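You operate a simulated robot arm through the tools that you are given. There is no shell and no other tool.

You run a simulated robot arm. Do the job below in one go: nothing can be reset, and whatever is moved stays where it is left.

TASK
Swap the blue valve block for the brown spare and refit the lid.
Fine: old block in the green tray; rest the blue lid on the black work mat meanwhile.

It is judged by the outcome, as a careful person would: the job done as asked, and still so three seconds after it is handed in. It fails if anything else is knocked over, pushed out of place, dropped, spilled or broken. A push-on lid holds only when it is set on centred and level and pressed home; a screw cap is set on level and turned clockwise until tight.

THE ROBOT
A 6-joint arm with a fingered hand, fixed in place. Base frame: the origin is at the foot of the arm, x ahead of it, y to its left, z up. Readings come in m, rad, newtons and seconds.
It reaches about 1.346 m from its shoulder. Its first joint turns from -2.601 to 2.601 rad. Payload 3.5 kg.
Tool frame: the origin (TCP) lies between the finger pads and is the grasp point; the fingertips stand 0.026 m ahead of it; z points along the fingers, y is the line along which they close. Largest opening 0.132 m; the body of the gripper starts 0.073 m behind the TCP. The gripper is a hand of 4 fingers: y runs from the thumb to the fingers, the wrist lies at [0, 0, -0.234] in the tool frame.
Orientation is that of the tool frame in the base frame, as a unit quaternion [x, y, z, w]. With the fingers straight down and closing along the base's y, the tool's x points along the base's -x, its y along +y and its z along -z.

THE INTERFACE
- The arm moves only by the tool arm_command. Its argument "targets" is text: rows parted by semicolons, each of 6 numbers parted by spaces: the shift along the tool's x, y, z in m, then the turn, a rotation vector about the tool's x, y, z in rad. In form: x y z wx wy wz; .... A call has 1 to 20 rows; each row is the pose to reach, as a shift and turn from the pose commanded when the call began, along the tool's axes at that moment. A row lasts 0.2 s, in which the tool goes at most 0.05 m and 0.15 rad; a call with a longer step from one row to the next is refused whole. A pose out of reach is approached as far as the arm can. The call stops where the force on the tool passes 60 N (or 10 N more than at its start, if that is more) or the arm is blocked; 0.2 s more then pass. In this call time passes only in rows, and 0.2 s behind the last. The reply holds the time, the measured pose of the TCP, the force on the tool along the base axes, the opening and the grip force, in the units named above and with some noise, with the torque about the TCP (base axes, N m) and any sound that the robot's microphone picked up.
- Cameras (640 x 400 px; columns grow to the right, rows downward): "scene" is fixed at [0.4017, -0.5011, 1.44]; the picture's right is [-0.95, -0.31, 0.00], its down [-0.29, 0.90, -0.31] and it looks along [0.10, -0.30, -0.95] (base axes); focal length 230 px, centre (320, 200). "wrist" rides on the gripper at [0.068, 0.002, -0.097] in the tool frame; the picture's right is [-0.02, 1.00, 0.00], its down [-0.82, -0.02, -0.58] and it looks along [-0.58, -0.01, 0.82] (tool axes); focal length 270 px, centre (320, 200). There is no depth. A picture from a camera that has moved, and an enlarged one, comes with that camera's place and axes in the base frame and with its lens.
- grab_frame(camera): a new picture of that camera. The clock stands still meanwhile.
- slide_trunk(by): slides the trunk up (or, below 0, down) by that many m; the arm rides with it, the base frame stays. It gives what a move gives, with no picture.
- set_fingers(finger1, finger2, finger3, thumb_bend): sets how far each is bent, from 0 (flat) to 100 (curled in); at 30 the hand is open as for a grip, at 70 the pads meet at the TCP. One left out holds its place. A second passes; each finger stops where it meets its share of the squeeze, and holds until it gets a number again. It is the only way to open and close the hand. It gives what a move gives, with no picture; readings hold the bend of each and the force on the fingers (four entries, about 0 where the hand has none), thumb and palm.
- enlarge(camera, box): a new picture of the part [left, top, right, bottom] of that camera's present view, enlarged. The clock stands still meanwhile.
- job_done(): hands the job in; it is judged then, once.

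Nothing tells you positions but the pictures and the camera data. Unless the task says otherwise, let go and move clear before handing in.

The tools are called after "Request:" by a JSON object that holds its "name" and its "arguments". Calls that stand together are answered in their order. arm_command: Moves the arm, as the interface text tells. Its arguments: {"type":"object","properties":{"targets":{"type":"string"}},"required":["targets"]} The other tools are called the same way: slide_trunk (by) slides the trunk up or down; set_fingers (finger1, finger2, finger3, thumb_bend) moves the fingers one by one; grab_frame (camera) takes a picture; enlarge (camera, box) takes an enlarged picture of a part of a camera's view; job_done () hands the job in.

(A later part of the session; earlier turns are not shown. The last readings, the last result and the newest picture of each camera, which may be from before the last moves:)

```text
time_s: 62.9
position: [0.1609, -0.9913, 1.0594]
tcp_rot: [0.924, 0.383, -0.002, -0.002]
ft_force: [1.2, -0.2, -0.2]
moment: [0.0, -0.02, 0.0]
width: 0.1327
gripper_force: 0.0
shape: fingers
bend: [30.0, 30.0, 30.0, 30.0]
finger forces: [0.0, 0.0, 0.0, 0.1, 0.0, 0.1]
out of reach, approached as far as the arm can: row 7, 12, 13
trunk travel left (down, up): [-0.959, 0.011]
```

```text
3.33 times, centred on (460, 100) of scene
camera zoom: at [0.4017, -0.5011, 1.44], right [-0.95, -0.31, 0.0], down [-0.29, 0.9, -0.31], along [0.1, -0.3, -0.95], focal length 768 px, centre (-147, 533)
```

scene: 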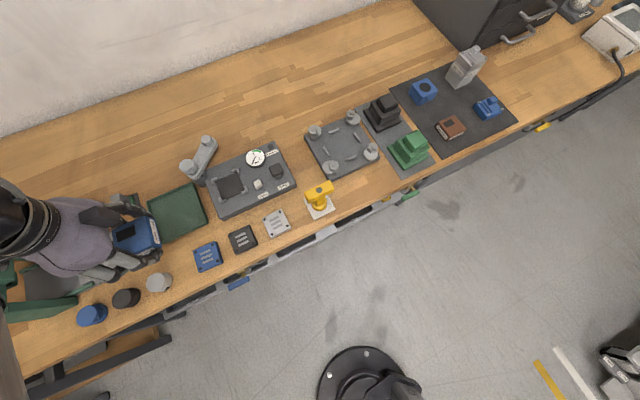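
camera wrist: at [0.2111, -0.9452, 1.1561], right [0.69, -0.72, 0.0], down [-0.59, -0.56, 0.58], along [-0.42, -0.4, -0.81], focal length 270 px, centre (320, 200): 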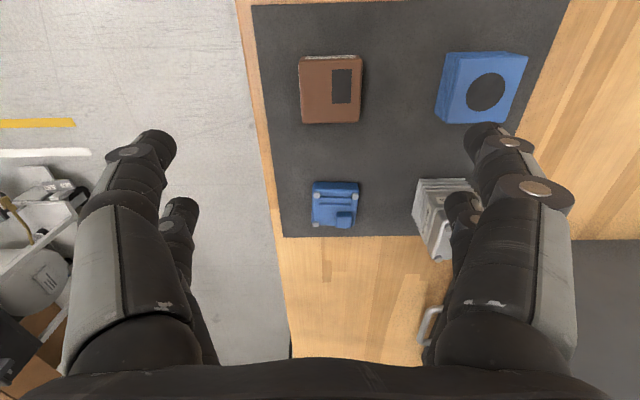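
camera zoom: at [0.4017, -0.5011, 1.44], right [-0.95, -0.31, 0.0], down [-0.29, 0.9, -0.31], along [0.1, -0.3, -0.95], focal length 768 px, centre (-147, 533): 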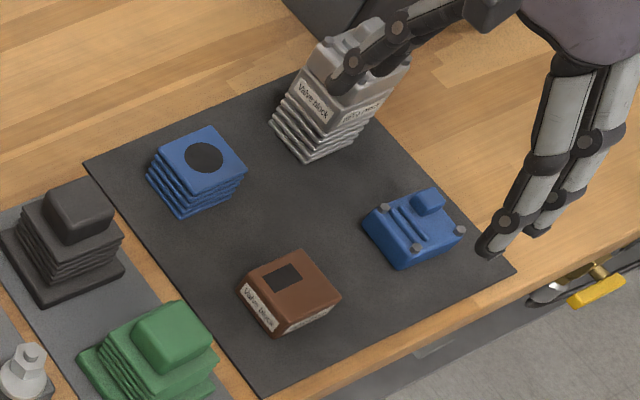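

The old block sits flat in the tray, and the base, lid and brown spare are in view. I'll zoom in to measure the spare and the base.

Request:
{"name": "enlarge", "arguments": {"camera": "wrist", "box": [260, 30, 400, 140]}}

Request:
{"name": "enlarge", "arguments": {"camera": "wrist", "box": [400, 20, 560, 150]}}

Request:
{"name": "enlarge", "arguments": {"camera": "wrist", "box": [280, 150, 400, 250]}}

```text
3.64 times, centred on (330, 85) of wrist
camera zoom: at [0.2111, -0.9452, 1.1561], right [0.69, -0.72, 0.0], down [-0.59, -0.56, 0.58], along [-0.42, -0.4, -0.81], focal length 983 px, centre (284, 618)
```

zoom: 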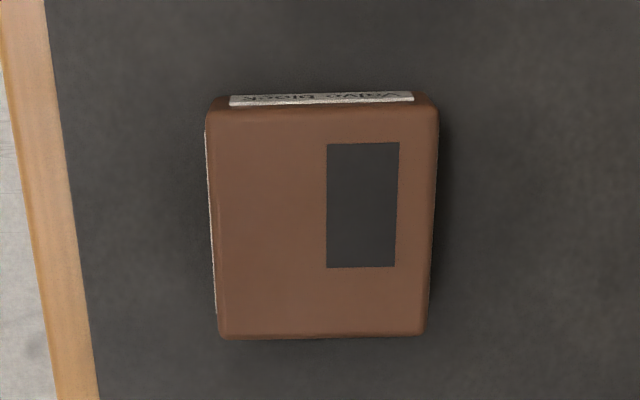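

```text
3.08 times, centred on (480, 85) of wrist
camera zoom: at [0.2111, -0.9452, 1.1561], right [0.69, -0.72, 0.0], down [-0.59, -0.56, 0.58], along [-0.42, -0.4, -0.81], focal length 832 px, centre (-172, 554)
```

zoom: 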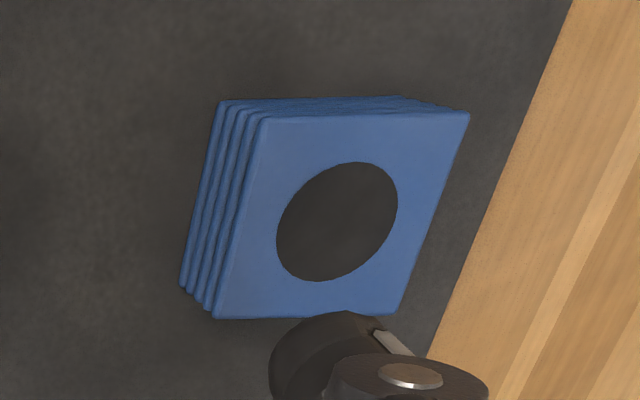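

```text
4.00 times, centred on (340, 200) of wrist
camera zoom: at [0.2111, -0.9452, 1.1561], right [0.69, -0.72, 0.0], down [-0.59, -0.56, 0.58], along [-0.42, -0.4, -0.81], focal length 1081 px, centre (240, 200)
```

zoom: 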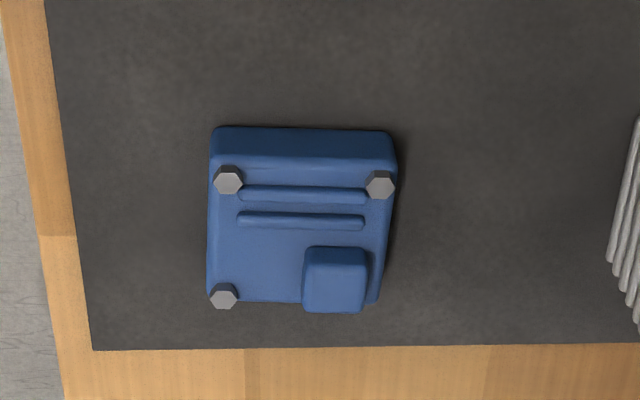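

The brown spare sits at the same offset under the hand as the blue block did. The base centre is 0.140 m further along +y from the spare. I'll lower around the spare.

Request:
{"name": "slide_trunk", "arguments": {"by": -0.13}}

Request:
{"name": "slide_trunk", "arguments": {"by": -0.032}}

Request:
{"name": "set_fingers", "arguments": {"finger1": 43, "finger2": 43, "finger3": 56, "thumb_bend": 56}}

Request:
{"name": "enlarge", "arguments": {"camera": "wrist", "box": [180, 80, 500, 280]}}

Request:
{"name": "enlarge", "arguments": {"camera": "scene", "box": [400, 70, 520, 160]}}

```text
time_s: 64.5
position: [0.1619, -0.9906, 0.9308]
tcp_rot: [0.924, 0.383, -0.002, -0.001]
ft_force: [0.1, 0.1, -0.1]
moment: [0.01, 0.0, -0.01]
width: 0.1326
gripper_force: 0.1
shape: fingers
bend: [30.0, 30.0, 30.0, 30.0]
finger forces: [0.1, 0.0, 0.0, 0.0, 0.1, 0.1]
trunk travel left (down, up): [-0.829, 0.141]
```

```text
time_s: 65.3
position: [0.1627, -0.9894, 0.898]
tcp_rot: [0.924, 0.383, -0.003, -0.001]
ft_force: [0.3, -0.2, -0.3]
moment: [-0.03, -0.03, 0.0]
width: 0.1328
gripper_force: 0.1
shape: fingers
bend: [30.0, 30.0, 30.0, 30.0]
finger forces: [0.1, 0.1, 0.1, 0.1, 0.0, 0.1]
trunk travel left (down, up): [-0.797, 0.173]
```

```text
time_s: 66.3
position: [0.1617, -0.9904, 0.8982]
tcp_rot: [0.924, 0.382, -0.003, -0.002]
ft_force: [0.4, 0.1, -0.1]
moment: [-0.03, -0.03, -0.01]
width: 0.0683
gripper_force: 0.2
shape: fingers
bend: [43.0, 43.0, 56.0, 56.0]
finger forces: [0.1, 0.0, 0.1, 0.1, 0.1, 0.1]
trunk travel left (down, up): [-0.797, 0.173]
```

```text
2.00 times, centred on (340, 180) of wrist
camera zoom: at [0.2114, -0.944, 0.9945], right [0.69, -0.72, 0.0], down [-0.59, -0.56, 0.58], along [-0.42, -0.4, -0.81], focal length 541 px, centre (280, 240)
```

zoom: 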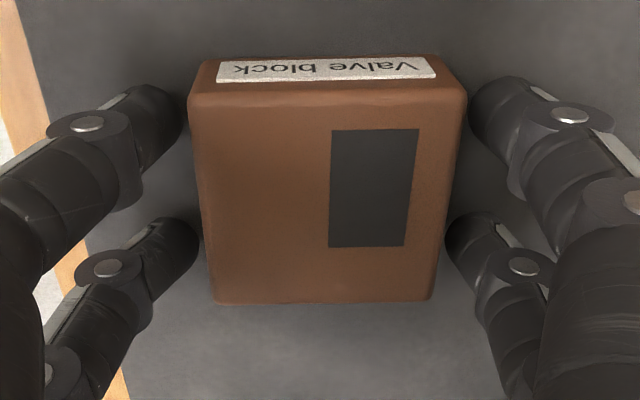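

```text
4.44 times, centred on (460, 115) of scene
camera zoom: at [0.4017, -0.5011, 1.44], right [-0.95, -0.31, 0.0], down [-0.29, 0.9, -0.31], along [0.1, -0.3, -0.95], focal length 1024 px, centre (-302, 578)
```

zoom: 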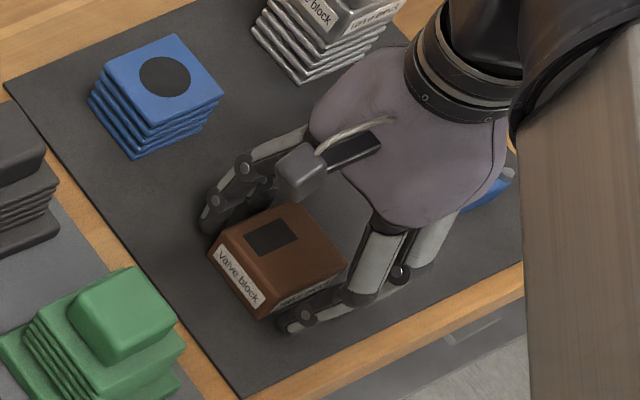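

The digits straddle the spare evenly, so I'll close the grip as I did on the blue block.

Request:
{"name": "set_fingers", "arguments": {"finger1": 60, "finger2": 60, "finger3": 72, "thumb_bend": 72}}

Request:
{"name": "slide_trunk", "arguments": {"by": 0.01}}

Request:
{"name": "enlarge", "arguments": {"camera": "wrist", "box": [180, 80, 500, 280]}}

Request:
{"name": "enlarge", "arguments": {"camera": "scene", "box": [400, 70, 520, 160]}}

```text
time_s: 67.3
position: [0.1607, -0.9892, 0.899]
tcp_rot: [0.924, 0.383, -0.002, -0.001]
ft_force: [-1.0, 0.6, -0.3]
moment: [-0.02, 0.0, 0.03]
width: 0.0535
gripper_force: 16.7
shape: fingers
bend: [45.0, 46.0, 63.0, 66.0]
finger forces: [8.3, 8.2, 6.5, 0.1, 11.2, 0.1]
trunk travel left (down, up): [-0.797, 0.173]
```

```text
time_s: 67.8
position: [0.1618, -0.9913, 0.9082]
tcp_rot: [0.924, 0.383, -0.002, -0.001]
ft_force: [0.2, 0.2, -2.8]
moment: [0.02, -0.01, 0.01]
width: 0.0536
gripper_force: 17.5
shape: fingers
bend: [45.0, 45.0, 63.0, 66.0]
finger forces: [8.5, 8.6, 6.3, 0.0, 10.7, 0.1]
trunk travel left (down, up): [-0.807, 0.163]
```

```text
2.00 times, centred on (340, 180) of wrist
camera zoom: at [0.2115, -0.9443, 1.0043], right [0.69, -0.72, 0.0], down [-0.59, -0.56, 0.58], along [-0.42, -0.4, -0.81], focal length 541 px, centre (280, 240)
```

zoom: 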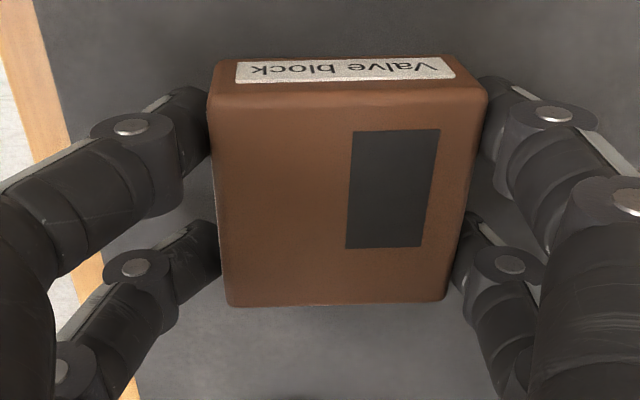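

```text
4.44 times, centred on (460, 115) of scene
camera zoom: at [0.4017, -0.5011, 1.44], right [-0.95, -0.31, 0.0], down [-0.29, 0.9, -0.31], along [0.1, -0.3, -0.95], focal length 1024 px, centre (-302, 578)
```

zoom: 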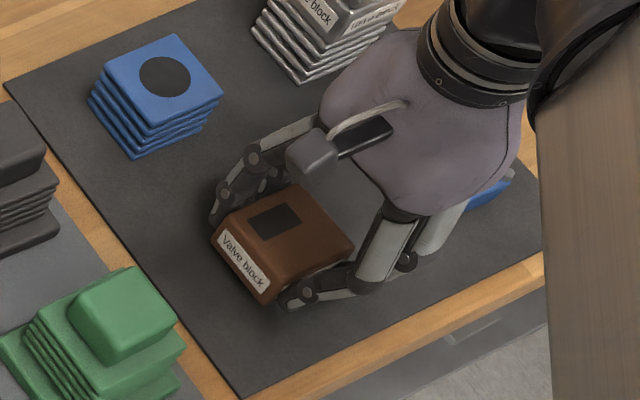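

The spare is lifted, aligned with the hand, with its centre 15.7 mm along +y from the TCP. I'll raise it, move 0.138 m along +y over the base, and check alignment.

Request:
{"name": "slide_trunk", "arguments": {"by": 0.06}}

Request:
{"name": "arm_command", "arguments": {"targets": "0 0.02 0 0 0 0; 0 0.05 0 0 0 0; 0 0.08 0 0 0 0; 0 0.11 0 0 0 0; 0 0.13 0 0 0 0; 0 0.1383 0 0 0 0; 0 0.1383 0 0 0 0"}}

Request:
{"name": "grab_frame", "arguments": {"camera": "wrist"}}

Request:
{"name": "enlarge", "arguments": {"camera": "scene", "box": [390, 40, 500, 130]}}

```text
time_s: 68.8
position: [0.1623, -0.9905, 0.9671]
tcp_rot: [0.924, 0.382, -0.002, -0.001]
ft_force: [-0.3, -0.7, -2.5]
moment: [0.03, -0.01, 0.01]
width: 0.0538
gripper_force: 17.2
shape: fingers
bend: [45.0, 45.0, 63.0, 66.0]
finger forces: [8.6, 8.5, 6.3, 0.0, 10.8, 0.1]
trunk travel left (down, up): [-0.867, 0.103]
```

```text
time_s: 70.4
position: [0.2601, -1.0881, 0.968]
tcp_rot: [0.924, 0.383, -0.003, -0.002]
ft_force: [0.9, 1.0, -2.3]
moment: [0.01, 0.02, 0.01]
width: 0.0538
gripper_force: 16.9
shape: fingers
bend: [45.0, 45.0, 63.0, 66.0]
finger forces: [8.6, 8.6, 6.3, 0.1, 10.8, 0.0]
trunk travel left (down, up): [-0.867, 0.103]
```

```text
taken
camera wrist: at [0.3099, -1.0416, 1.0643], right [0.69, -0.72, 0.0], down [-0.59, -0.56, 0.58], along [-0.42, -0.4, -0.81], focal length 270 px, centre (320, 200)
```

wrist: 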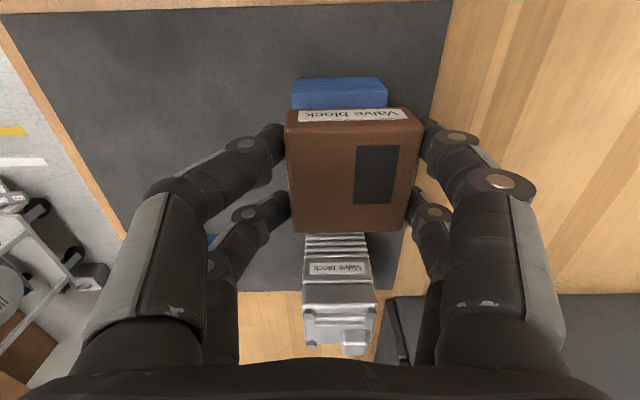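

```text
4.44 times, centred on (445, 85) of scene
camera zoom: at [0.4017, -0.5011, 1.44], right [-0.95, -0.31, 0.0], down [-0.29, 0.9, -0.31], along [0.1, -0.3, -0.95], focal length 1024 px, centre (-236, 711)
```

zoom: 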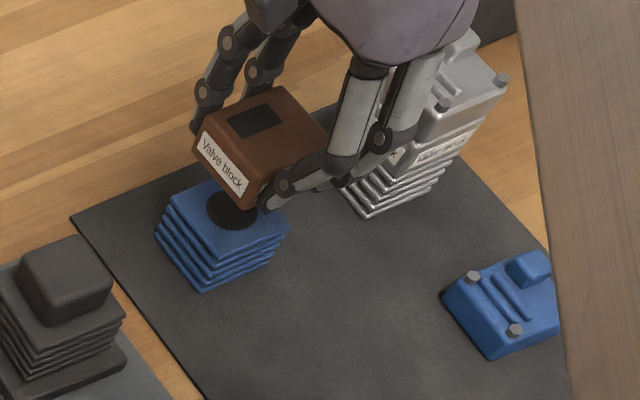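

The spare hangs over the base. I'll lower to a few millimetres above it and compare edges.

Request:
{"name": "slide_trunk", "arguments": {"by": -0.034}}

Request:
{"name": "enlarge", "arguments": {"camera": "wrist", "box": [220, 60, 460, 240]}}

Request:
{"name": "enlarge", "arguments": {"camera": "scene", "box": [400, 60, 470, 120]}}

```text
time_s: 71.2
position: [0.261, -1.0872, 0.9349]
tcp_rot: [0.924, 0.382, -0.002, -0.001]
ft_force: [0.2, 0.6, 1.0]
moment: [-0.04, -0.05, 0.04]
width: 0.0536
gripper_force: 17.2
shape: fingers
bend: [45.0, 45.0, 63.0, 66.0]
finger forces: [8.2, 8.4, 6.5, 0.0, 11.0, 0.1]
trunk travel left (down, up): [-0.833, 0.137]
```

```text
2.22 times, centred on (340, 150) of wrist
camera zoom: at [0.3096, -1.0415, 1.0302], right [0.69, -0.72, 0.0], down [-0.59, -0.56, 0.58], along [-0.42, -0.4, -0.81], focal length 601 px, centre (276, 311)
```

zoom: 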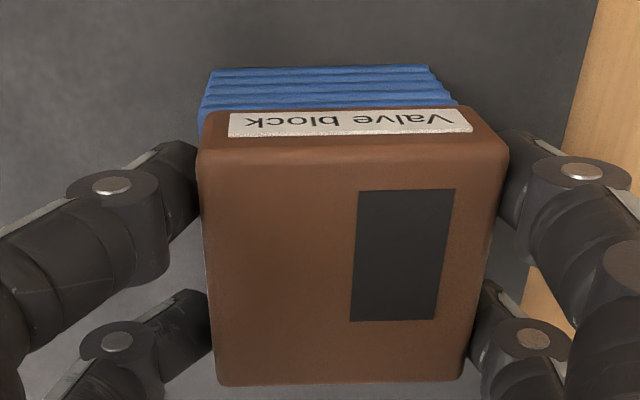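

```text
6.67 times, centred on (435, 90) of scene
camera zoom: at [0.4017, -0.5011, 1.44], right [-0.95, -0.31, 0.0], down [-0.29, 0.9, -0.31], along [0.1, -0.3, -0.95], focal length 1537 px, centre (-447, 933)
```

zoom: 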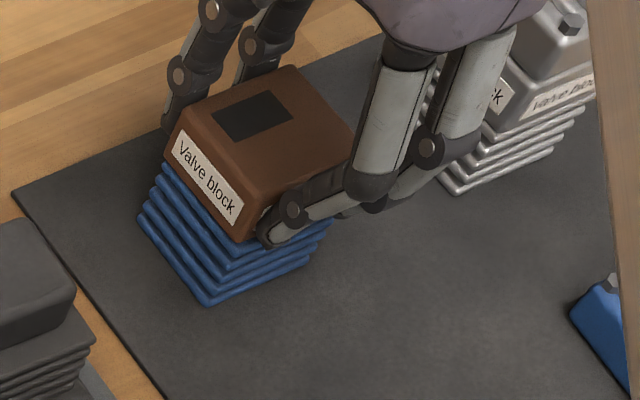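

The spare has already touched the base (load came off at TCP z 0.935). I'll zoom in on the edges to check centring before releasing.

Request:
{"name": "enlarge", "arguments": {"camera": "scene", "box": [412, 70, 452, 110]}}

Request:
{"name": "enlarge", "arguments": {"camera": "wrist", "box": [280, 80, 440, 140]}}

```text
10.00 times, centred on (432, 90) of scene
camera zoom: at [0.4017, -0.5011, 1.44], right [-0.95, -0.31, 0.0], down [-0.29, 0.9, -0.31], along [0.1, -0.3, -0.95], focal length 2305 px, centre (-800, 1300)
```

zoom: 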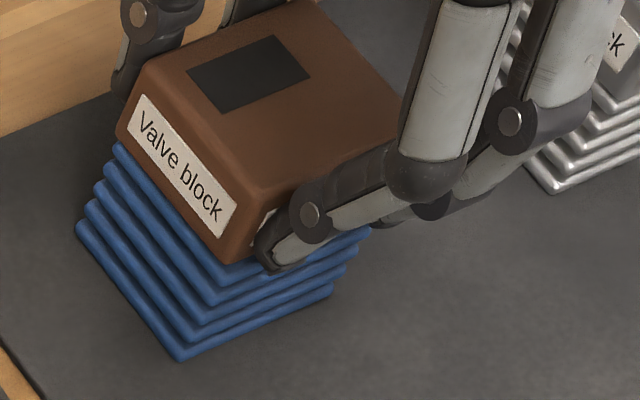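

```text
4.00 times, centred on (360, 110) of wrist
camera zoom: at [0.3096, -1.0415, 1.0302], right [0.69, -0.72, 0.0], down [-0.59, -0.56, 0.58], along [-0.42, -0.4, -0.81], focal length 1081 px, centre (160, 560)
```

zoom: 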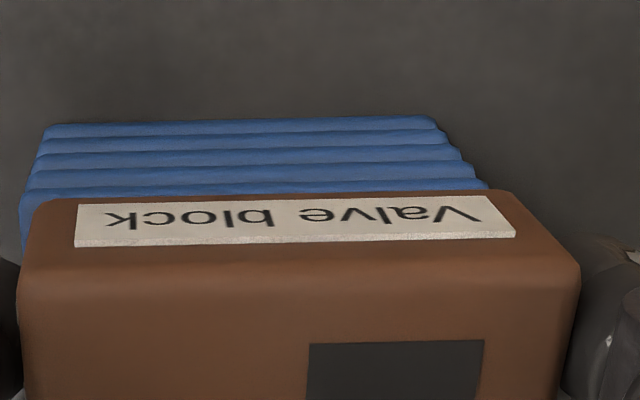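

The spare looks about 2 mm too far back on the base. I'll lift 3 mm, shift 2 mm forward and set it down again.

Request:
{"name": "slide_trunk", "arguments": {"by": 0.004}}

Request:
{"name": "arm_command", "arguments": {"targets": "-0.0005 -0.0024 0 0 0 0; -0.0005 -0.0024 0 0 0 0"}}

Request:
{"name": "slide_trunk", "arguments": {"by": -0.004}}

Request:
{"name": "enlarge", "arguments": {"camera": "wrist", "box": [280, 80, 440, 140]}}

Request:
{"name": "enlarge", "arguments": {"camera": "scene", "box": [412, 70, 452, 110]}}

```text
time_s: 71.8
position: [0.2604, -1.088, 0.939]
tcp_rot: [0.924, 0.383, -0.003, -0.001]
ft_force: [-0.3, 0.7, -1.2]
moment: [0.0, 0.0, 0.03]
width: 0.0535
gripper_force: 17.5
shape: fingers
bend: [45.0, 45.0, 63.0, 66.0]
finger forces: [8.6, 8.7, 6.2, 0.0, 10.8, 0.0]
trunk travel left (down, up): [-0.837, 0.133]
```

```text
time_s: 72.3
position: [0.2588, -1.0857, 0.9378]
tcp_rot: [0.924, 0.383, -0.002, -0.001]
ft_force: [-0.1, -0.5, -2.1]
moment: [-0.03, -0.03, 0.0]
width: 0.0537
gripper_force: 16.8
shape: fingers
bend: [45.0, 45.0, 63.0, 66.0]
finger forces: [8.5, 8.6, 6.2, 0.0, 10.8, 0.1]
trunk travel left (down, up): [-0.837, 0.133]
```

```text
time_s: 72.9
position: [0.2582, -1.0876, 0.9342]
tcp_rot: [0.924, 0.382, -0.002, -0.001]
ft_force: [-0.5, 0.6, -0.6]
moment: [-0.05, -0.01, 0.0]
width: 0.0537
gripper_force: 17.2
shape: fingers
bend: [45.0, 45.0, 63.0, 66.0]
finger forces: [8.5, 8.5, 6.3, 0.0, 10.8, 0.0]
trunk travel left (down, up): [-0.833, 0.137]
```

```text
4.00 times, centred on (360, 110) of wrist
camera zoom: at [0.3077, -1.0399, 1.0304], right [0.69, -0.72, 0.0], down [-0.59, -0.56, 0.58], along [-0.42, -0.4, -0.81], focal length 1081 px, centre (160, 560)
```

zoom: 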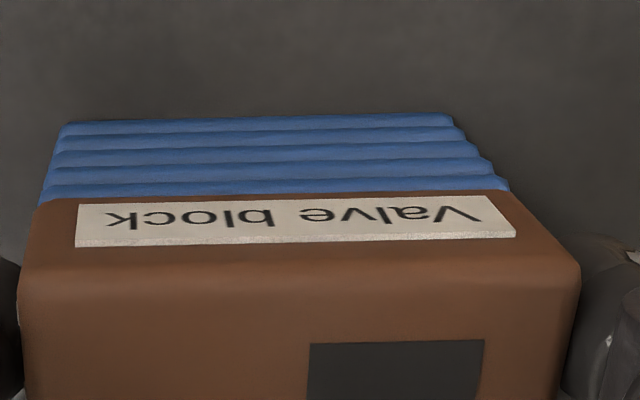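

```text
10.00 times, centred on (432, 90) of scene
camera zoom: at [0.4017, -0.5011, 1.44], right [-0.95, -0.31, 0.0], down [-0.29, 0.9, -0.31], along [0.1, -0.3, -0.95], focal length 2305 px, centre (-800, 1300)
```

zoom: 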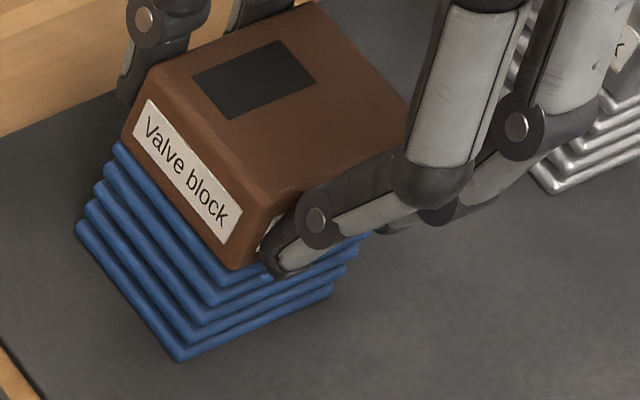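

Now it's centred on the ribs within about a millimetre. I'll lower the last bit until it carries a little load.

Request:
{"name": "slide_trunk", "arguments": {"by": -0.001}}

Request:
{"name": "slide_trunk", "arguments": {"by": -0.001}}

```text
time_s: 73.4
position: [0.2585, -1.0864, 0.9335]
tcp_rot: [0.924, 0.383, -0.002, 0.0]
ft_force: [-0.4, -0.4, 2.6]
moment: [-0.11, -0.13, -0.02]
width: 0.0538
gripper_force: 16.6
shape: fingers
bend: [45.0, 45.0, 63.0, 66.0]
finger forces: [8.5, 8.5, 6.3, 0.0, 10.7, 0.1]
trunk travel left (down, up): [-0.832, 0.138]
```

```text
time_s: 73.9
position: [0.2578, -1.0847, 0.9329]
tcp_rot: [0.924, 0.383, -0.002, -0.001]
ft_force: [-0.7, 0.0, 6.9]
moment: [-0.27, -0.23, -0.04]
width: 0.0538
gripper_force: 16.5
shape: fingers
bend: [45.0, 45.0, 63.0, 66.0]
finger forces: [8.5, 8.3, 6.1, 0.1, 10.5, 0.0]
trunk travel left (down, up): [-0.831, 0.139]
```

The spare rests on the base. I'll ease off 1 mm and open all digits together.

Request:
{"name": "slide_trunk", "arguments": {"by": 0.001}}

Request:
{"name": "set_fingers", "arguments": {"finger1": 42, "finger2": 42, "finger3": 59, "thumb_bend": 62}}

Request:
{"name": "set_fingers", "arguments": {"finger1": 36, "finger2": 36, "finger3": 50, "thumb_bend": 50}}

Request:
{"name": "enlarge", "arguments": {"camera": "wrist", "box": [220, 60, 460, 240]}}

Request:
{"name": "enlarge", "arguments": {"camera": "scene", "box": [412, 70, 452, 110]}}

```text
time_s: 74.4
position: [0.2577, -1.0857, 0.933]
tcp_rot: [0.924, 0.383, -0.002, -0.001]
ft_force: [-0.6, 0.2, 3.1]
moment: [-0.17, -0.12, -0.01]
width: 0.0537
gripper_force: 16.9
shape: fingers
bend: [45.0, 45.0, 63.0, 66.0]
finger forces: [8.3, 8.3, 6.1, 0.1, 10.6, 0.0]
trunk travel left (down, up): [-0.832, 0.138]
```

```text
time_s: 75.4
position: [0.2584, -1.086, 0.9341]
tcp_rot: [0.924, 0.382, -0.003, -0.001]
ft_force: [-0.5, 0.1, 0.1]
moment: [0.01, -0.01, 0.05]
width: 0.0597
gripper_force: 0.3
shape: fingers
bend: [42.0, 42.0, 59.0, 62.0]
finger forces: [0.0, 0.0, 0.1, 0.0, 0.8, 0.0]
trunk travel left (down, up): [-0.832, 0.138]
```

```text
time_s: 76.4
position: [0.2571, -1.0865, 0.9342]
tcp_rot: [0.924, 0.383, -0.002, -0.001]
ft_force: [0.3, 0.4, 0.3]
moment: [0.0, -0.01, -0.02]
width: 0.0894
gripper_force: 0.0
shape: fingers
bend: [36.0, 36.0, 50.0, 50.0]
finger forces: [0.1, 0.0, 0.1, 0.1, 0.0, 0.0]
trunk travel left (down, up): [-0.832, 0.138]
```

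```text
2.22 times, centred on (340, 150) of wrist
camera zoom: at [0.3077, -1.0399, 1.0295], right [0.69, -0.72, 0.0], down [-0.59, -0.56, 0.58], along [-0.42, -0.4, -0.81], focal length 601 px, centre (276, 311)
```

zoom: 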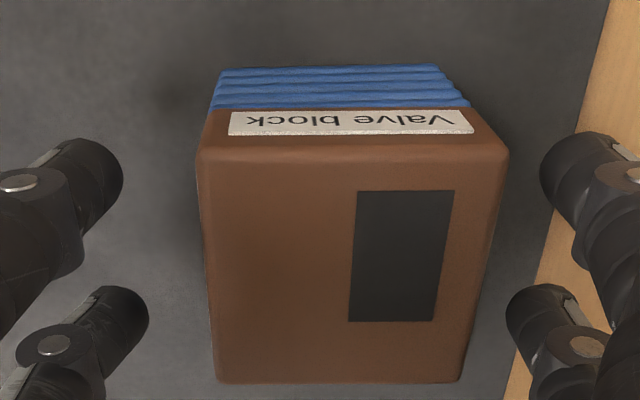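

```text
10.00 times, centred on (432, 90) of scene
camera zoom: at [0.4017, -0.5011, 1.44], right [-0.95, -0.31, 0.0], down [-0.29, 0.9, -0.31], along [0.1, -0.3, -0.95], focal length 2305 px, centre (-800, 1300)
```

zoom: 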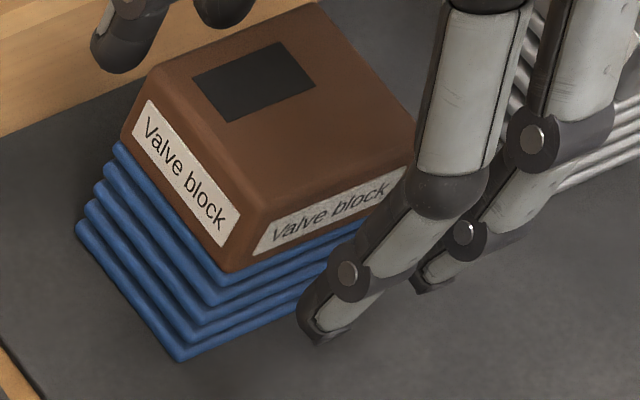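

The spare sits squarely on the base. I'll open fully, rise, and move back over the lid, turning the hand about 3° to match the lid's small rotation on the mat.

Request:
{"name": "set_fingers", "arguments": {"finger1": 30, "finger2": 30, "finger3": 30, "thumb_bend": 30}}

Request:
{"name": "slide_trunk", "arguments": {"by": 0.096}}

Request:
{"name": "enlarge", "arguments": {"camera": "wrist", "box": [260, 20, 420, 180]}}

Request:
{"name": "arm_command", "arguments": {"targets": "-0.02 -0.02 0 0 0 0; -0.045 -0.045 0 0 0 0; -0.07 -0.07 0 0 0 0; -0.095 -0.095 0 0 0 0.02; -0.12 -0.117 0 0 0 0.04; -0.138 -0.1317 0 0 0 0.055; -0.138 -0.1317 0 0 0 0.055"}}

Request:
{"name": "enlarge", "arguments": {"camera": "wrist", "box": [260, 20, 420, 180]}}

```text
time_s: 77.4
position: [0.2583, -1.0859, 0.934]
tcp_rot: [0.924, 0.383, -0.002, -0.001]
ft_force: [-0.5, 0.4, -0.1]
moment: [0.03, -0.01, 0.01]
width: 0.1325
gripper_force: 0.1
shape: fingers
bend: [30.0, 30.0, 30.0, 30.0]
finger forces: [0.0, 0.0, 0.0, 0.0, 0.1, 0.1]
trunk travel left (down, up): [-0.832, 0.138]
```

```text
time_s: 78.7
position: [0.2578, -1.0856, 1.0297]
tcp_rot: [0.924, 0.382, -0.002, -0.001]
ft_force: [0.0, 0.5, -1.3]
moment: [0.02, 0.0, 0.01]
width: 0.1323
gripper_force: 0.1
shape: fingers
bend: [30.0, 30.0, 30.0, 30.0]
finger forces: [0.0, 0.0, 0.0, 0.0, 0.0, 0.0]
trunk travel left (down, up): [-0.928, 0.042]
```

```text
2.50 times, centred on (340, 100) of wrist
camera zoom: at [0.3077, -1.04, 1.1254], right [0.69, -0.72, 0.0], down [-0.59, -0.56, 0.58], along [-0.42, -0.4, -0.81], focal length 676 px, centre (270, 450)
```

zoom: 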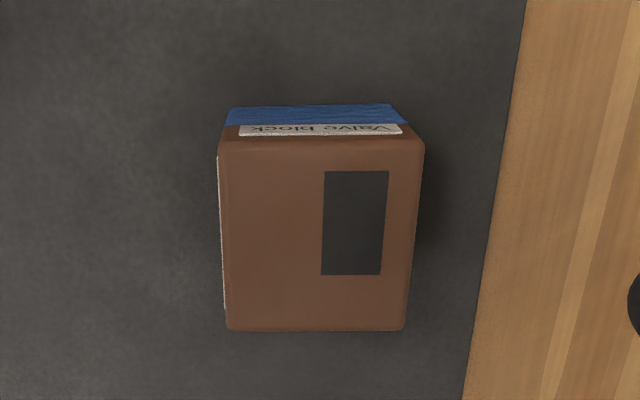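

```text
time_s: 80.3
position: [0.0672, -1.0926, 1.029]
tcp_rot: [0.934, 0.357, -0.003, -0.001]
ft_force: [0.5, 1.1, -0.1]
moment: [-0.03, -0.01, -0.01]
width: 0.1325
gripper_force: 0.2
shape: fingers
bend: [30.0, 30.0, 30.0, 30.0]
finger forces: [0.0, 0.0, 0.1, 0.0, 0.1, 0.0]
trunk travel left (down, up): [-0.928, 0.042]
```

```text
2.50 times, centred on (340, 100) of wrist
camera zoom: at [0.1187, -1.0478, 1.1255], right [0.65, -0.76, 0.0], down [-0.62, -0.53, 0.58], along [-0.44, -0.38, -0.81], focal length 676 px, centre (270, 450)
```

zoom: 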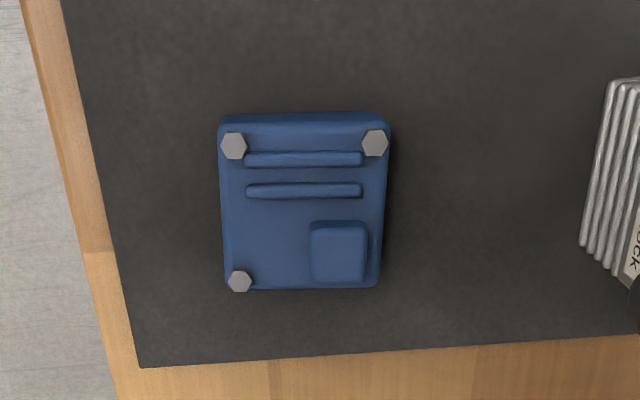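

The hand is aligned with the lid, whose centre is 13 mm along +y from the TCP. I'll lower around it and pre-close.

Request:
{"name": "slide_trunk", "arguments": {"by": -0.1}}

Request:
{"name": "slide_trunk", "arguments": {"by": -0.032}}

Request:
{"name": "set_fingers", "arguments": {"finger1": 42, "finger2": 42, "finger3": 56, "thumb_bend": 55}}

Request:
{"name": "enlarge", "arguments": {"camera": "wrist", "box": [180, 80, 500, 280]}}

Request:
{"name": "enlarge", "arguments": {"camera": "scene", "box": [440, 60, 540, 140]}}

```text
time_s: 81.6
position: [0.066, -1.0931, 0.9294]
tcp_rot: [0.934, 0.357, -0.003, -0.001]
ft_force: [0.6, 0.4, 0.5]
moment: [-0.04, 0.01, 0.03]
width: 0.1326
gripper_force: 0.0
shape: fingers
bend: [30.0, 30.0, 30.0, 30.0]
finger forces: [0.1, 0.1, 0.1, 0.1, 0.0, 0.1]
trunk travel left (down, up): [-0.828, 0.142]
```

```text
time_s: 82.4
position: [0.0668, -1.0909, 0.897]
tcp_rot: [0.934, 0.358, -0.002, -0.001]
ft_force: [0.3, -0.7, -0.3]
moment: [-0.02, -0.02, -0.04]
width: 0.1327
gripper_force: 0.0
shape: fingers
bend: [30.0, 30.0, 30.0, 30.0]
finger forces: [0.0, 0.1, 0.0, 0.1, 0.0, 0.0]
trunk travel left (down, up): [-0.796, 0.174]
```

```text
time_s: 83.4
position: [0.0671, -1.0908, 0.898]
tcp_rot: [0.934, 0.358, -0.003, 0.0]
ft_force: [0.0, -0.2, -0.1]
moment: [-0.01, -0.01, 0.0]
width: 0.0718
gripper_force: 0.0
shape: fingers
bend: [42.0, 42.0, 56.0, 55.0]
finger forces: [0.0, 0.0, 0.1, 0.0, 0.1, 0.1]
trunk travel left (down, up): [-0.796, 0.174]
```

```text
2.00 times, centred on (340, 180) of wrist
camera zoom: at [0.1189, -1.0478, 0.9935], right [0.65, -0.76, 0.0], down [-0.62, -0.53, 0.58], along [-0.44, -0.38, -0.81], focal length 541 px, centre (280, 240)
```

zoom: 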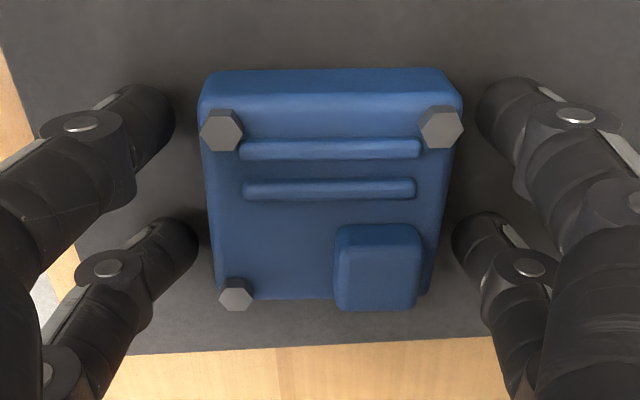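

```text
5.00 times, centred on (490, 100) of scene
camera zoom: at [0.4017, -0.5011, 1.44], right [-0.95, -0.31, 0.0], down [-0.29, 0.9, -0.31], along [0.1, -0.3, -0.95], focal length 1153 px, centre (-530, 700)
```

zoom: 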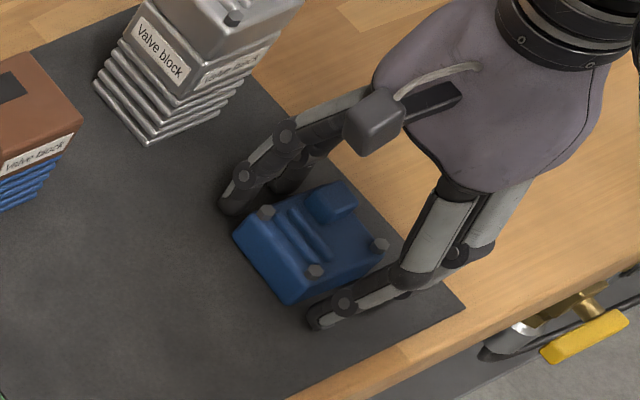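

The digits straddle the lid evenly. I'll close the grip, lift 1 cm and look.

Request:
{"name": "set_fingers", "arguments": {"finger1": 60, "finger2": 60, "finger3": 74, "thumb_bend": 73}}

Request:
{"name": "slide_trunk", "arguments": {"by": 0.012}}

Request:
{"name": "enlarge", "arguments": {"camera": "wrist", "box": [180, 80, 500, 280]}}

Request:
{"name": "enlarge", "arguments": {"camera": "scene", "box": [440, 60, 540, 140]}}

```text
time_s: 84.4
position: [0.0673, -1.0922, 0.8972]
tcp_rot: [0.934, 0.357, -0.003, -0.002]
ft_force: [-1.3, 0.7, -0.9]
moment: [0.0, 0.01, 0.0]
width: 0.0538
gripper_force: 17.3
shape: fingers
bend: [44.0, 45.0, 64.0, 67.0]
finger forces: [9.0, 8.2, 6.7, 0.0, 11.2, 0.0]
trunk travel left (down, up): [-0.796, 0.174]
```

```text
time_s: 85.0
position: [0.0676, -1.0922, 0.9093]
tcp_rot: [0.934, 0.357, -0.002, -0.001]
ft_force: [0.4, -0.1, -0.6]
moment: [0.03, 0.04, 0.02]
width: 0.0538
gripper_force: 17.2
shape: fingers
bend: [44.0, 44.0, 65.0, 67.0]
finger forces: [9.0, 8.2, 6.3, 0.0, 11.0, 0.0]
trunk travel left (down, up): [-0.808, 0.162]
```

```text
2.00 times, centred on (340, 180) of wrist
camera zoom: at [0.119, -1.0481, 1.0053], right [0.65, -0.76, 0.0], down [-0.62, -0.53, 0.58], along [-0.44, -0.37, -0.81], focal length 541 px, centre (280, 240)
```

zoom: 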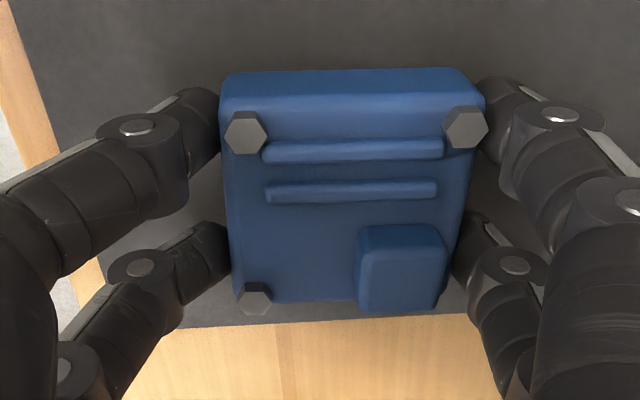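

```text
5.00 times, centred on (490, 100) of scene
camera zoom: at [0.4017, -0.5011, 1.44], right [-0.95, -0.31, 0.0], down [-0.29, 0.9, -0.31], along [0.1, -0.3, -0.95], focal length 1153 px, centre (-530, 700)
```

zoom: 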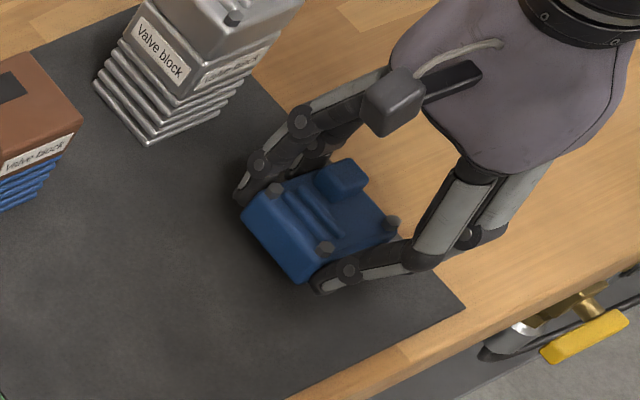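

The lid is held level and square. By my measurements the lid should go back to its original centre, which puts the TCP near (0.2586, -1.0835). I'll raise clear, carry it over and undo the 3° turn.

Request:
{"name": "slide_trunk", "arguments": {"by": 0.11}}

Request:
{"name": "arm_command", "arguments": {"targets": "0.025 0.02 0 0 0 0; 0.05 0.04 0 0 0 0; 0.075 0.06 0 0 0 0; 0.1 0.08 0 0 0 -0.015; 0.125 0.1 0 0 0 -0.035; 0.14 0.115 0 0 0 -0.05; 0.1476 0.122 0 0 0 -0.055; 0.1476 0.122 0 0 0 -0.055"}}

Request:
{"name": "grab_frame", "arguments": {"camera": "wrist"}}

Request:
{"name": "enlarge", "arguments": {"camera": "wrist", "box": [230, 60, 430, 240]}}

Request:
{"name": "enlarge", "arguments": {"camera": "scene", "box": [400, 20, 500, 120]}}

```text
time_s: 86.4
position: [0.0668, -1.0917, 1.019]
tcp_rot: [0.934, 0.357, -0.003, -0.002]
ft_force: [-0.6, 0.7, -2.3]
moment: [0.03, -0.01, 0.0]
width: 0.0536
gripper_force: 17.8
shape: fingers
bend: [44.0, 44.0, 65.0, 67.0]
finger forces: [9.0, 8.2, 6.3, 0.0, 10.9, 0.0]
trunk travel left (down, up): [-0.918, 0.052]
```

```text
time_s: 88.2
position: [0.2586, -1.0849, 1.019]
tcp_rot: [0.924, 0.382, -0.003, -0.001]
ft_force: [0.9, 0.7, -1.3]
moment: [0.03, 0.02, 0.0]
width: 0.0536
gripper_force: 17.0
shape: fingers
bend: [44.0, 44.0, 65.0, 67.0]
finger forces: [9.0, 8.4, 6.3, 0.0, 11.0, 0.1]
trunk travel left (down, up): [-0.918, 0.052]
```

```text
taken
camera wrist: at [0.3074, -1.0378, 1.1154], right [0.69, -0.72, 0.0], down [-0.59, -0.56, 0.58], along [-0.42, -0.4, -0.81], focal length 270 px, centre (320, 200)
```

wrist: 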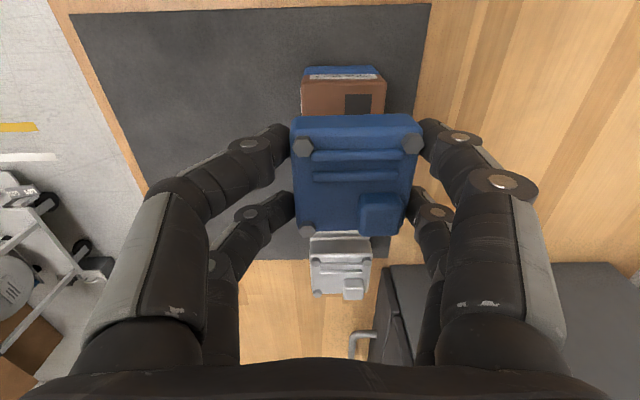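

```text
2.22 times, centred on (330, 150) of wrist
camera zoom: at [0.3074, -1.0378, 1.1154], right [0.69, -0.72, 0.0], down [-0.59, -0.56, 0.58], along [-0.42, -0.4, -0.81], focal length 601 px, centre (298, 311)
```

zoom: 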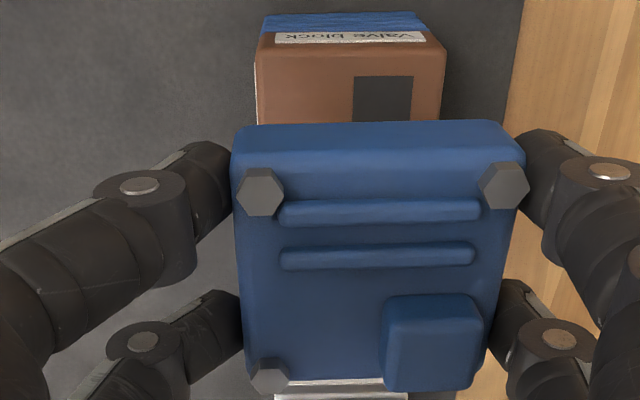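

```text
4.00 times, centred on (450, 70) of scene
camera zoom: at [0.4017, -0.5011, 1.44], right [-0.95, -0.31, 0.0], down [-0.29, 0.9, -0.31], along [0.1, -0.3, -0.95], focal length 922 px, centre (-200, 720)
```

zoom: 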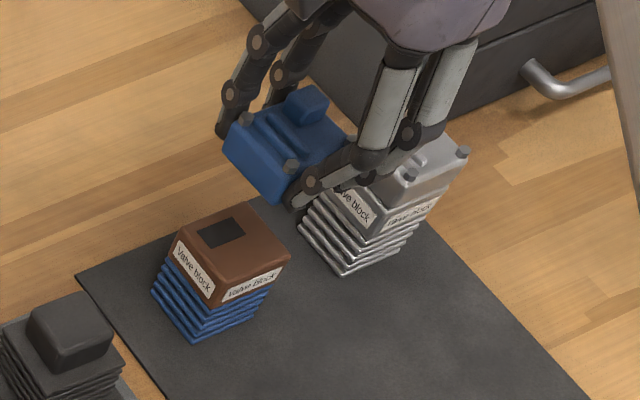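

The lid is aligned in yaw and within about 1 mm of target. I'll nudge +1 mm in x and lower to just above the spare.

Request:
{"name": "arm_command", "arguments": {"targets": "0.0012 -0.0002 0 0 0 0; 0.0012 -0.0002 0 0 0 0"}}

Request:
{"name": "slide_trunk", "arguments": {"by": -0.051}}

Request:
{"name": "enlarge", "arguments": {"camera": "wrist", "box": [240, 70, 440, 190]}}

Request:
{"name": "enlarge", "arguments": {"camera": "scene", "box": [405, 50, 465, 110]}}

```text
time_s: 88.8
position: [0.2583, -1.0822, 1.0185]
tcp_rot: [0.924, 0.382, -0.002, -0.001]
ft_force: [-0.4, 0.5, -0.3]
moment: [0.0, 0.02, -0.03]
width: 0.0536
gripper_force: 17.4
shape: fingers
bend: [44.0, 44.0, 65.0, 67.0]
finger forces: [9.1, 8.3, 6.3, 0.1, 11.0, 0.0]
trunk travel left (down, up): [-0.918, 0.052]
```

```text
time_s: 89.8
position: [0.2586, -1.0832, 0.9679]
tcp_rot: [0.924, 0.383, -0.002, -0.001]
ft_force: [0.4, -0.1, -1.7]
moment: [0.03, 0.02, 0.0]
width: 0.0537
gripper_force: 17.3
shape: fingers
bend: [44.0, 44.0, 65.0, 67.0]
finger forces: [8.9, 8.3, 6.3, 0.0, 11.0, 0.0]
trunk travel left (down, up): [-0.867, 0.103]
```

```text
3.20 times, centred on (340, 130) of wrist
camera zoom: at [0.3079, -1.0366, 1.0645], right [0.69, -0.72, 0.0], down [-0.59, -0.56, 0.58], along [-0.42, -0.4, -0.81], focal length 865 px, centre (256, 424)
```

zoom: 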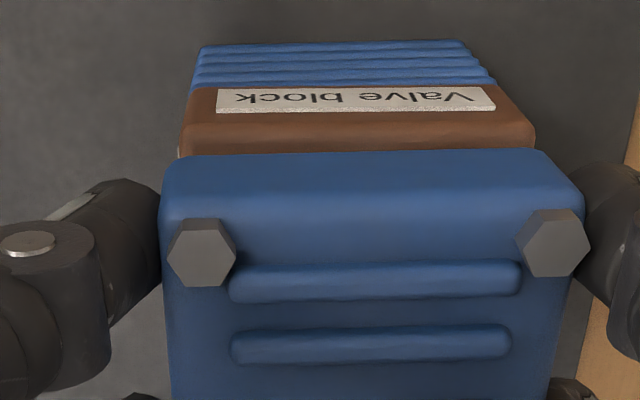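

```text
6.67 times, centred on (435, 80) of scene
camera zoom: at [0.4017, -0.5011, 1.44], right [-0.95, -0.31, 0.0], down [-0.29, 0.9, -0.31], along [0.1, -0.3, -0.95], focal length 1537 px, centre (-447, 1000)
```

zoom: 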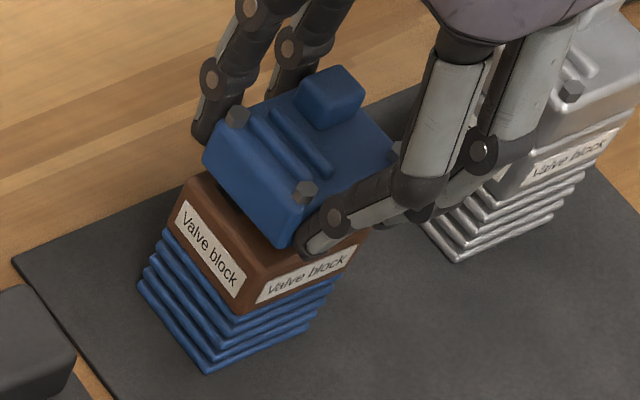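

The camera is within 0.3 mm of target, and the lid overhangs the spare equally on both sides. I'll lower in small steps until it seats.

Request:
{"name": "slide_trunk", "arguments": {"by": -0.004}}

Request:
{"name": "slide_trunk", "arguments": {"by": -0.002}}

Request:
{"name": "enlarge", "arguments": {"camera": "wrist", "box": [240, 70, 440, 190]}}

Request:
{"name": "enlarge", "arguments": {"camera": "scene", "box": [405, 50, 465, 110]}}

```text
time_s: 90.3
position: [0.2578, -1.0841, 0.964]
tcp_rot: [0.924, 0.383, -0.002, -0.001]
ft_force: [-0.1, 0.7, -1.7]
moment: [0.01, -0.01, -0.01]
width: 0.0539
gripper_force: 17.2
shape: fingers
bend: [44.0, 44.0, 65.0, 67.0]
finger forces: [9.0, 8.3, 6.3, 0.1, 11.1, 0.0]
trunk travel left (down, up): [-0.863, 0.107]
```

```text
time_s: 90.8
position: [0.2591, -1.0833, 0.962]
tcp_rot: [0.924, 0.382, -0.002, -0.002]
ft_force: [0.3, 0.1, -1.6]
moment: [-0.01, 0.02, 0.01]
width: 0.0534
gripper_force: 16.9
shape: fingers
bend: [44.0, 44.0, 65.0, 67.0]
finger forces: [9.0, 8.3, 6.3, 0.0, 11.0, 0.0]
trunk travel left (down, up): [-0.861, 0.109]
```

```text
3.20 times, centred on (340, 130) of wrist
camera zoom: at [0.308, -1.0367, 1.0584], right [0.69, -0.72, 0.0], down [-0.59, -0.56, 0.58], along [-0.42, -0.4, -0.81], focal length 865 px, centre (256, 424)
```

zoom: 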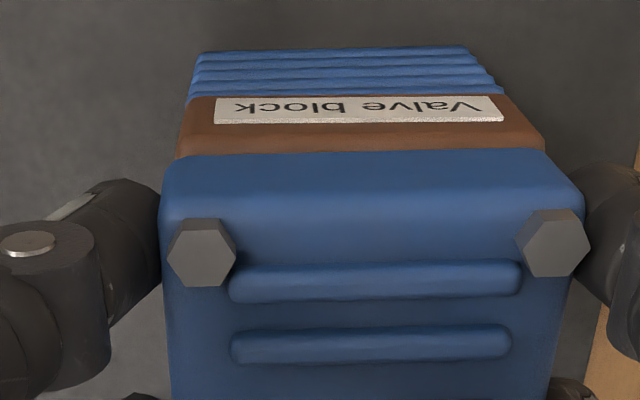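

```text
6.67 times, centred on (435, 80) of scene
camera zoom: at [0.4017, -0.5011, 1.44], right [-0.95, -0.31, 0.0], down [-0.29, 0.9, -0.31], along [0.1, -0.3, -0.95], focal length 1537 px, centre (-447, 1000)
```

zoom: 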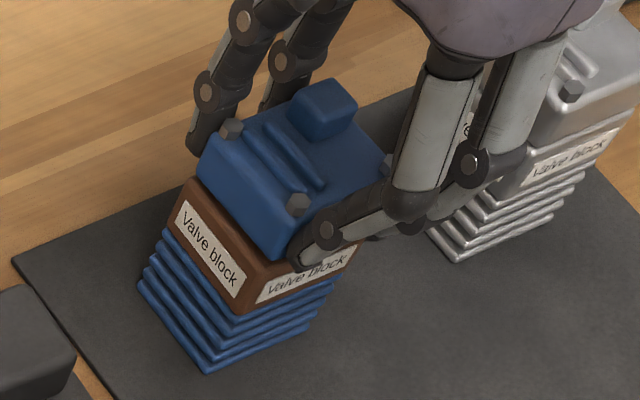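

Comparing with the original bolt positions in the scene camera, the lid needs about 3–4 mm more, and its lateral position matches. I'll continue in small steps.

Request:
{"name": "slide_trunk", "arguments": {"by": -0.002}}

Request:
{"name": "slide_trunk", "arguments": {"by": -0.001}}

Request:
{"name": "slide_trunk", "arguments": {"by": -0.001}}

```text
time_s: 91.3
position: [0.2574, -1.0828, 0.9594]
tcp_rot: [0.924, 0.382, -0.002, 0.0]
ft_force: [0.2, 0.4, -0.3]
moment: [-0.03, -0.05, -0.02]
width: 0.0535
gripper_force: 17.2
shape: fingers
bend: [44.0, 44.0, 65.0, 67.0]
finger forces: [9.0, 8.2, 6.4, 0.0, 11.0, 0.0]
trunk travel left (down, up): [-0.859, 0.111]
```

```text
time_s: 91.8
position: [0.258, -1.0826, 0.96]
tcp_rot: [0.924, 0.382, -0.002, -0.001]
ft_force: [0.2, 0.2, 3.0]
moment: [-0.13, -0.13, -0.03]
width: 0.0537
gripper_force: 17.5
shape: fingers
bend: [44.0, 44.0, 65.0, 67.0]
finger forces: [8.9, 8.0, 6.3, 0.0, 10.9, 0.0]
trunk travel left (down, up): [-0.858, 0.112]
```

```text
time_s: 92.3
position: [0.2589, -1.0829, 0.9591]
tcp_rot: [0.924, 0.382, -0.002, 0.0]
ft_force: [-1.1, -0.2, 7.1]
moment: [-0.26, -0.23, -0.01]
width: 0.0535
gripper_force: 16.5
shape: fingers
bend: [44.0, 44.0, 65.0, 67.0]
finger forces: [8.6, 8.0, 6.2, 0.0, 10.7, 0.1]
trunk travel left (down, up): [-0.857, 0.113]
```

The lid has made contact with about 8 N. I'll check that it is level and centred before pressing.

Request:
{"name": "enlarge", "arguments": {"camera": "wrist", "box": [240, 70, 440, 190]}}

Request:
{"name": "enlarge", "arguments": {"camera": "scene", "box": [412, 60, 452, 100]}}

```text
3.20 times, centred on (340, 130) of wrist
camera zoom: at [0.3077, -1.036, 1.0554], right [0.69, -0.72, 0.0], down [-0.59, -0.56, 0.58], along [-0.42, -0.4, -0.81], focal length 865 px, centre (256, 424)
```

zoom: 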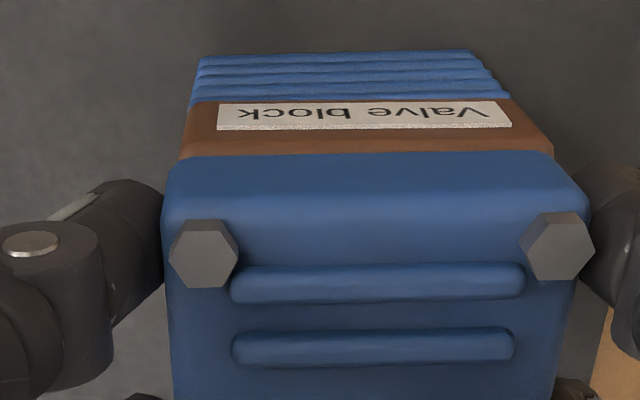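

```text
10.00 times, centred on (432, 80) of scene
camera zoom: at [0.4017, -0.5011, 1.44], right [-0.95, -0.31, 0.0], down [-0.29, 0.9, -0.31], along [0.1, -0.3, -0.95], focal length 2305 px, centre (-800, 1400)
```

zoom: 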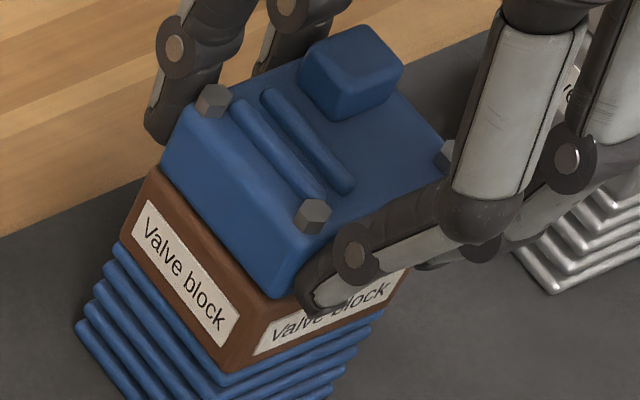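

The lid's bolts are back at their original pixel positions (within about half a millimetre), so it's centred and level. I'll press it down gradually.

Request:
{"name": "slide_trunk", "arguments": {"by": -0.002}}

Request:
{"name": "slide_trunk", "arguments": {"by": -0.002}}

Request:
{"name": "enlarge", "arguments": {"camera": "scene", "box": [412, 60, 452, 100]}}

```text
time_s: 92.9
position: [0.2576, -1.0816, 0.9575]
tcp_rot: [0.924, 0.383, -0.002, 0.0]
ft_force: [-1.4, -0.3, 12.7]
moment: [-0.42, -0.41, -0.03]
width: 0.0538
gripper_force: 16.4
shape: fingers
bend: [44.0, 44.0, 65.0, 67.0]
finger forces: [8.5, 7.7, 6.3, 0.1, 10.7, 0.0]
trunk travel left (down, up): [-0.855, 0.115]
```

```text
time_s: 93.4
position: [0.2581, -1.0816, 0.9566]
tcp_rot: [0.924, 0.383, -0.003, 0.001]
ft_force: [-2.4, 0.5, 18.6]
moment: [-0.37, -0.36, -0.04]
width: 0.0533
gripper_force: 17.3
shape: fingers
bend: [44.0, 44.0, 66.0, 68.0]
finger forces: [8.9, 8.2, 6.8, 0.0, 11.5, 0.1]
trunk travel left (down, up): [-0.853, 0.117]
```

```text
10.00 times, centred on (432, 80) of scene
camera zoom: at [0.4017, -0.5011, 1.44], right [-0.95, -0.31, 0.0], down [-0.29, 0.9, -0.31], along [0.1, -0.3, -0.95], focal length 2305 px, centre (-800, 1400)
```

zoom: 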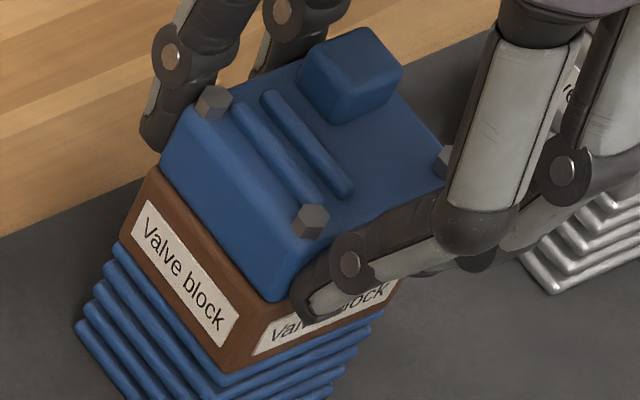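

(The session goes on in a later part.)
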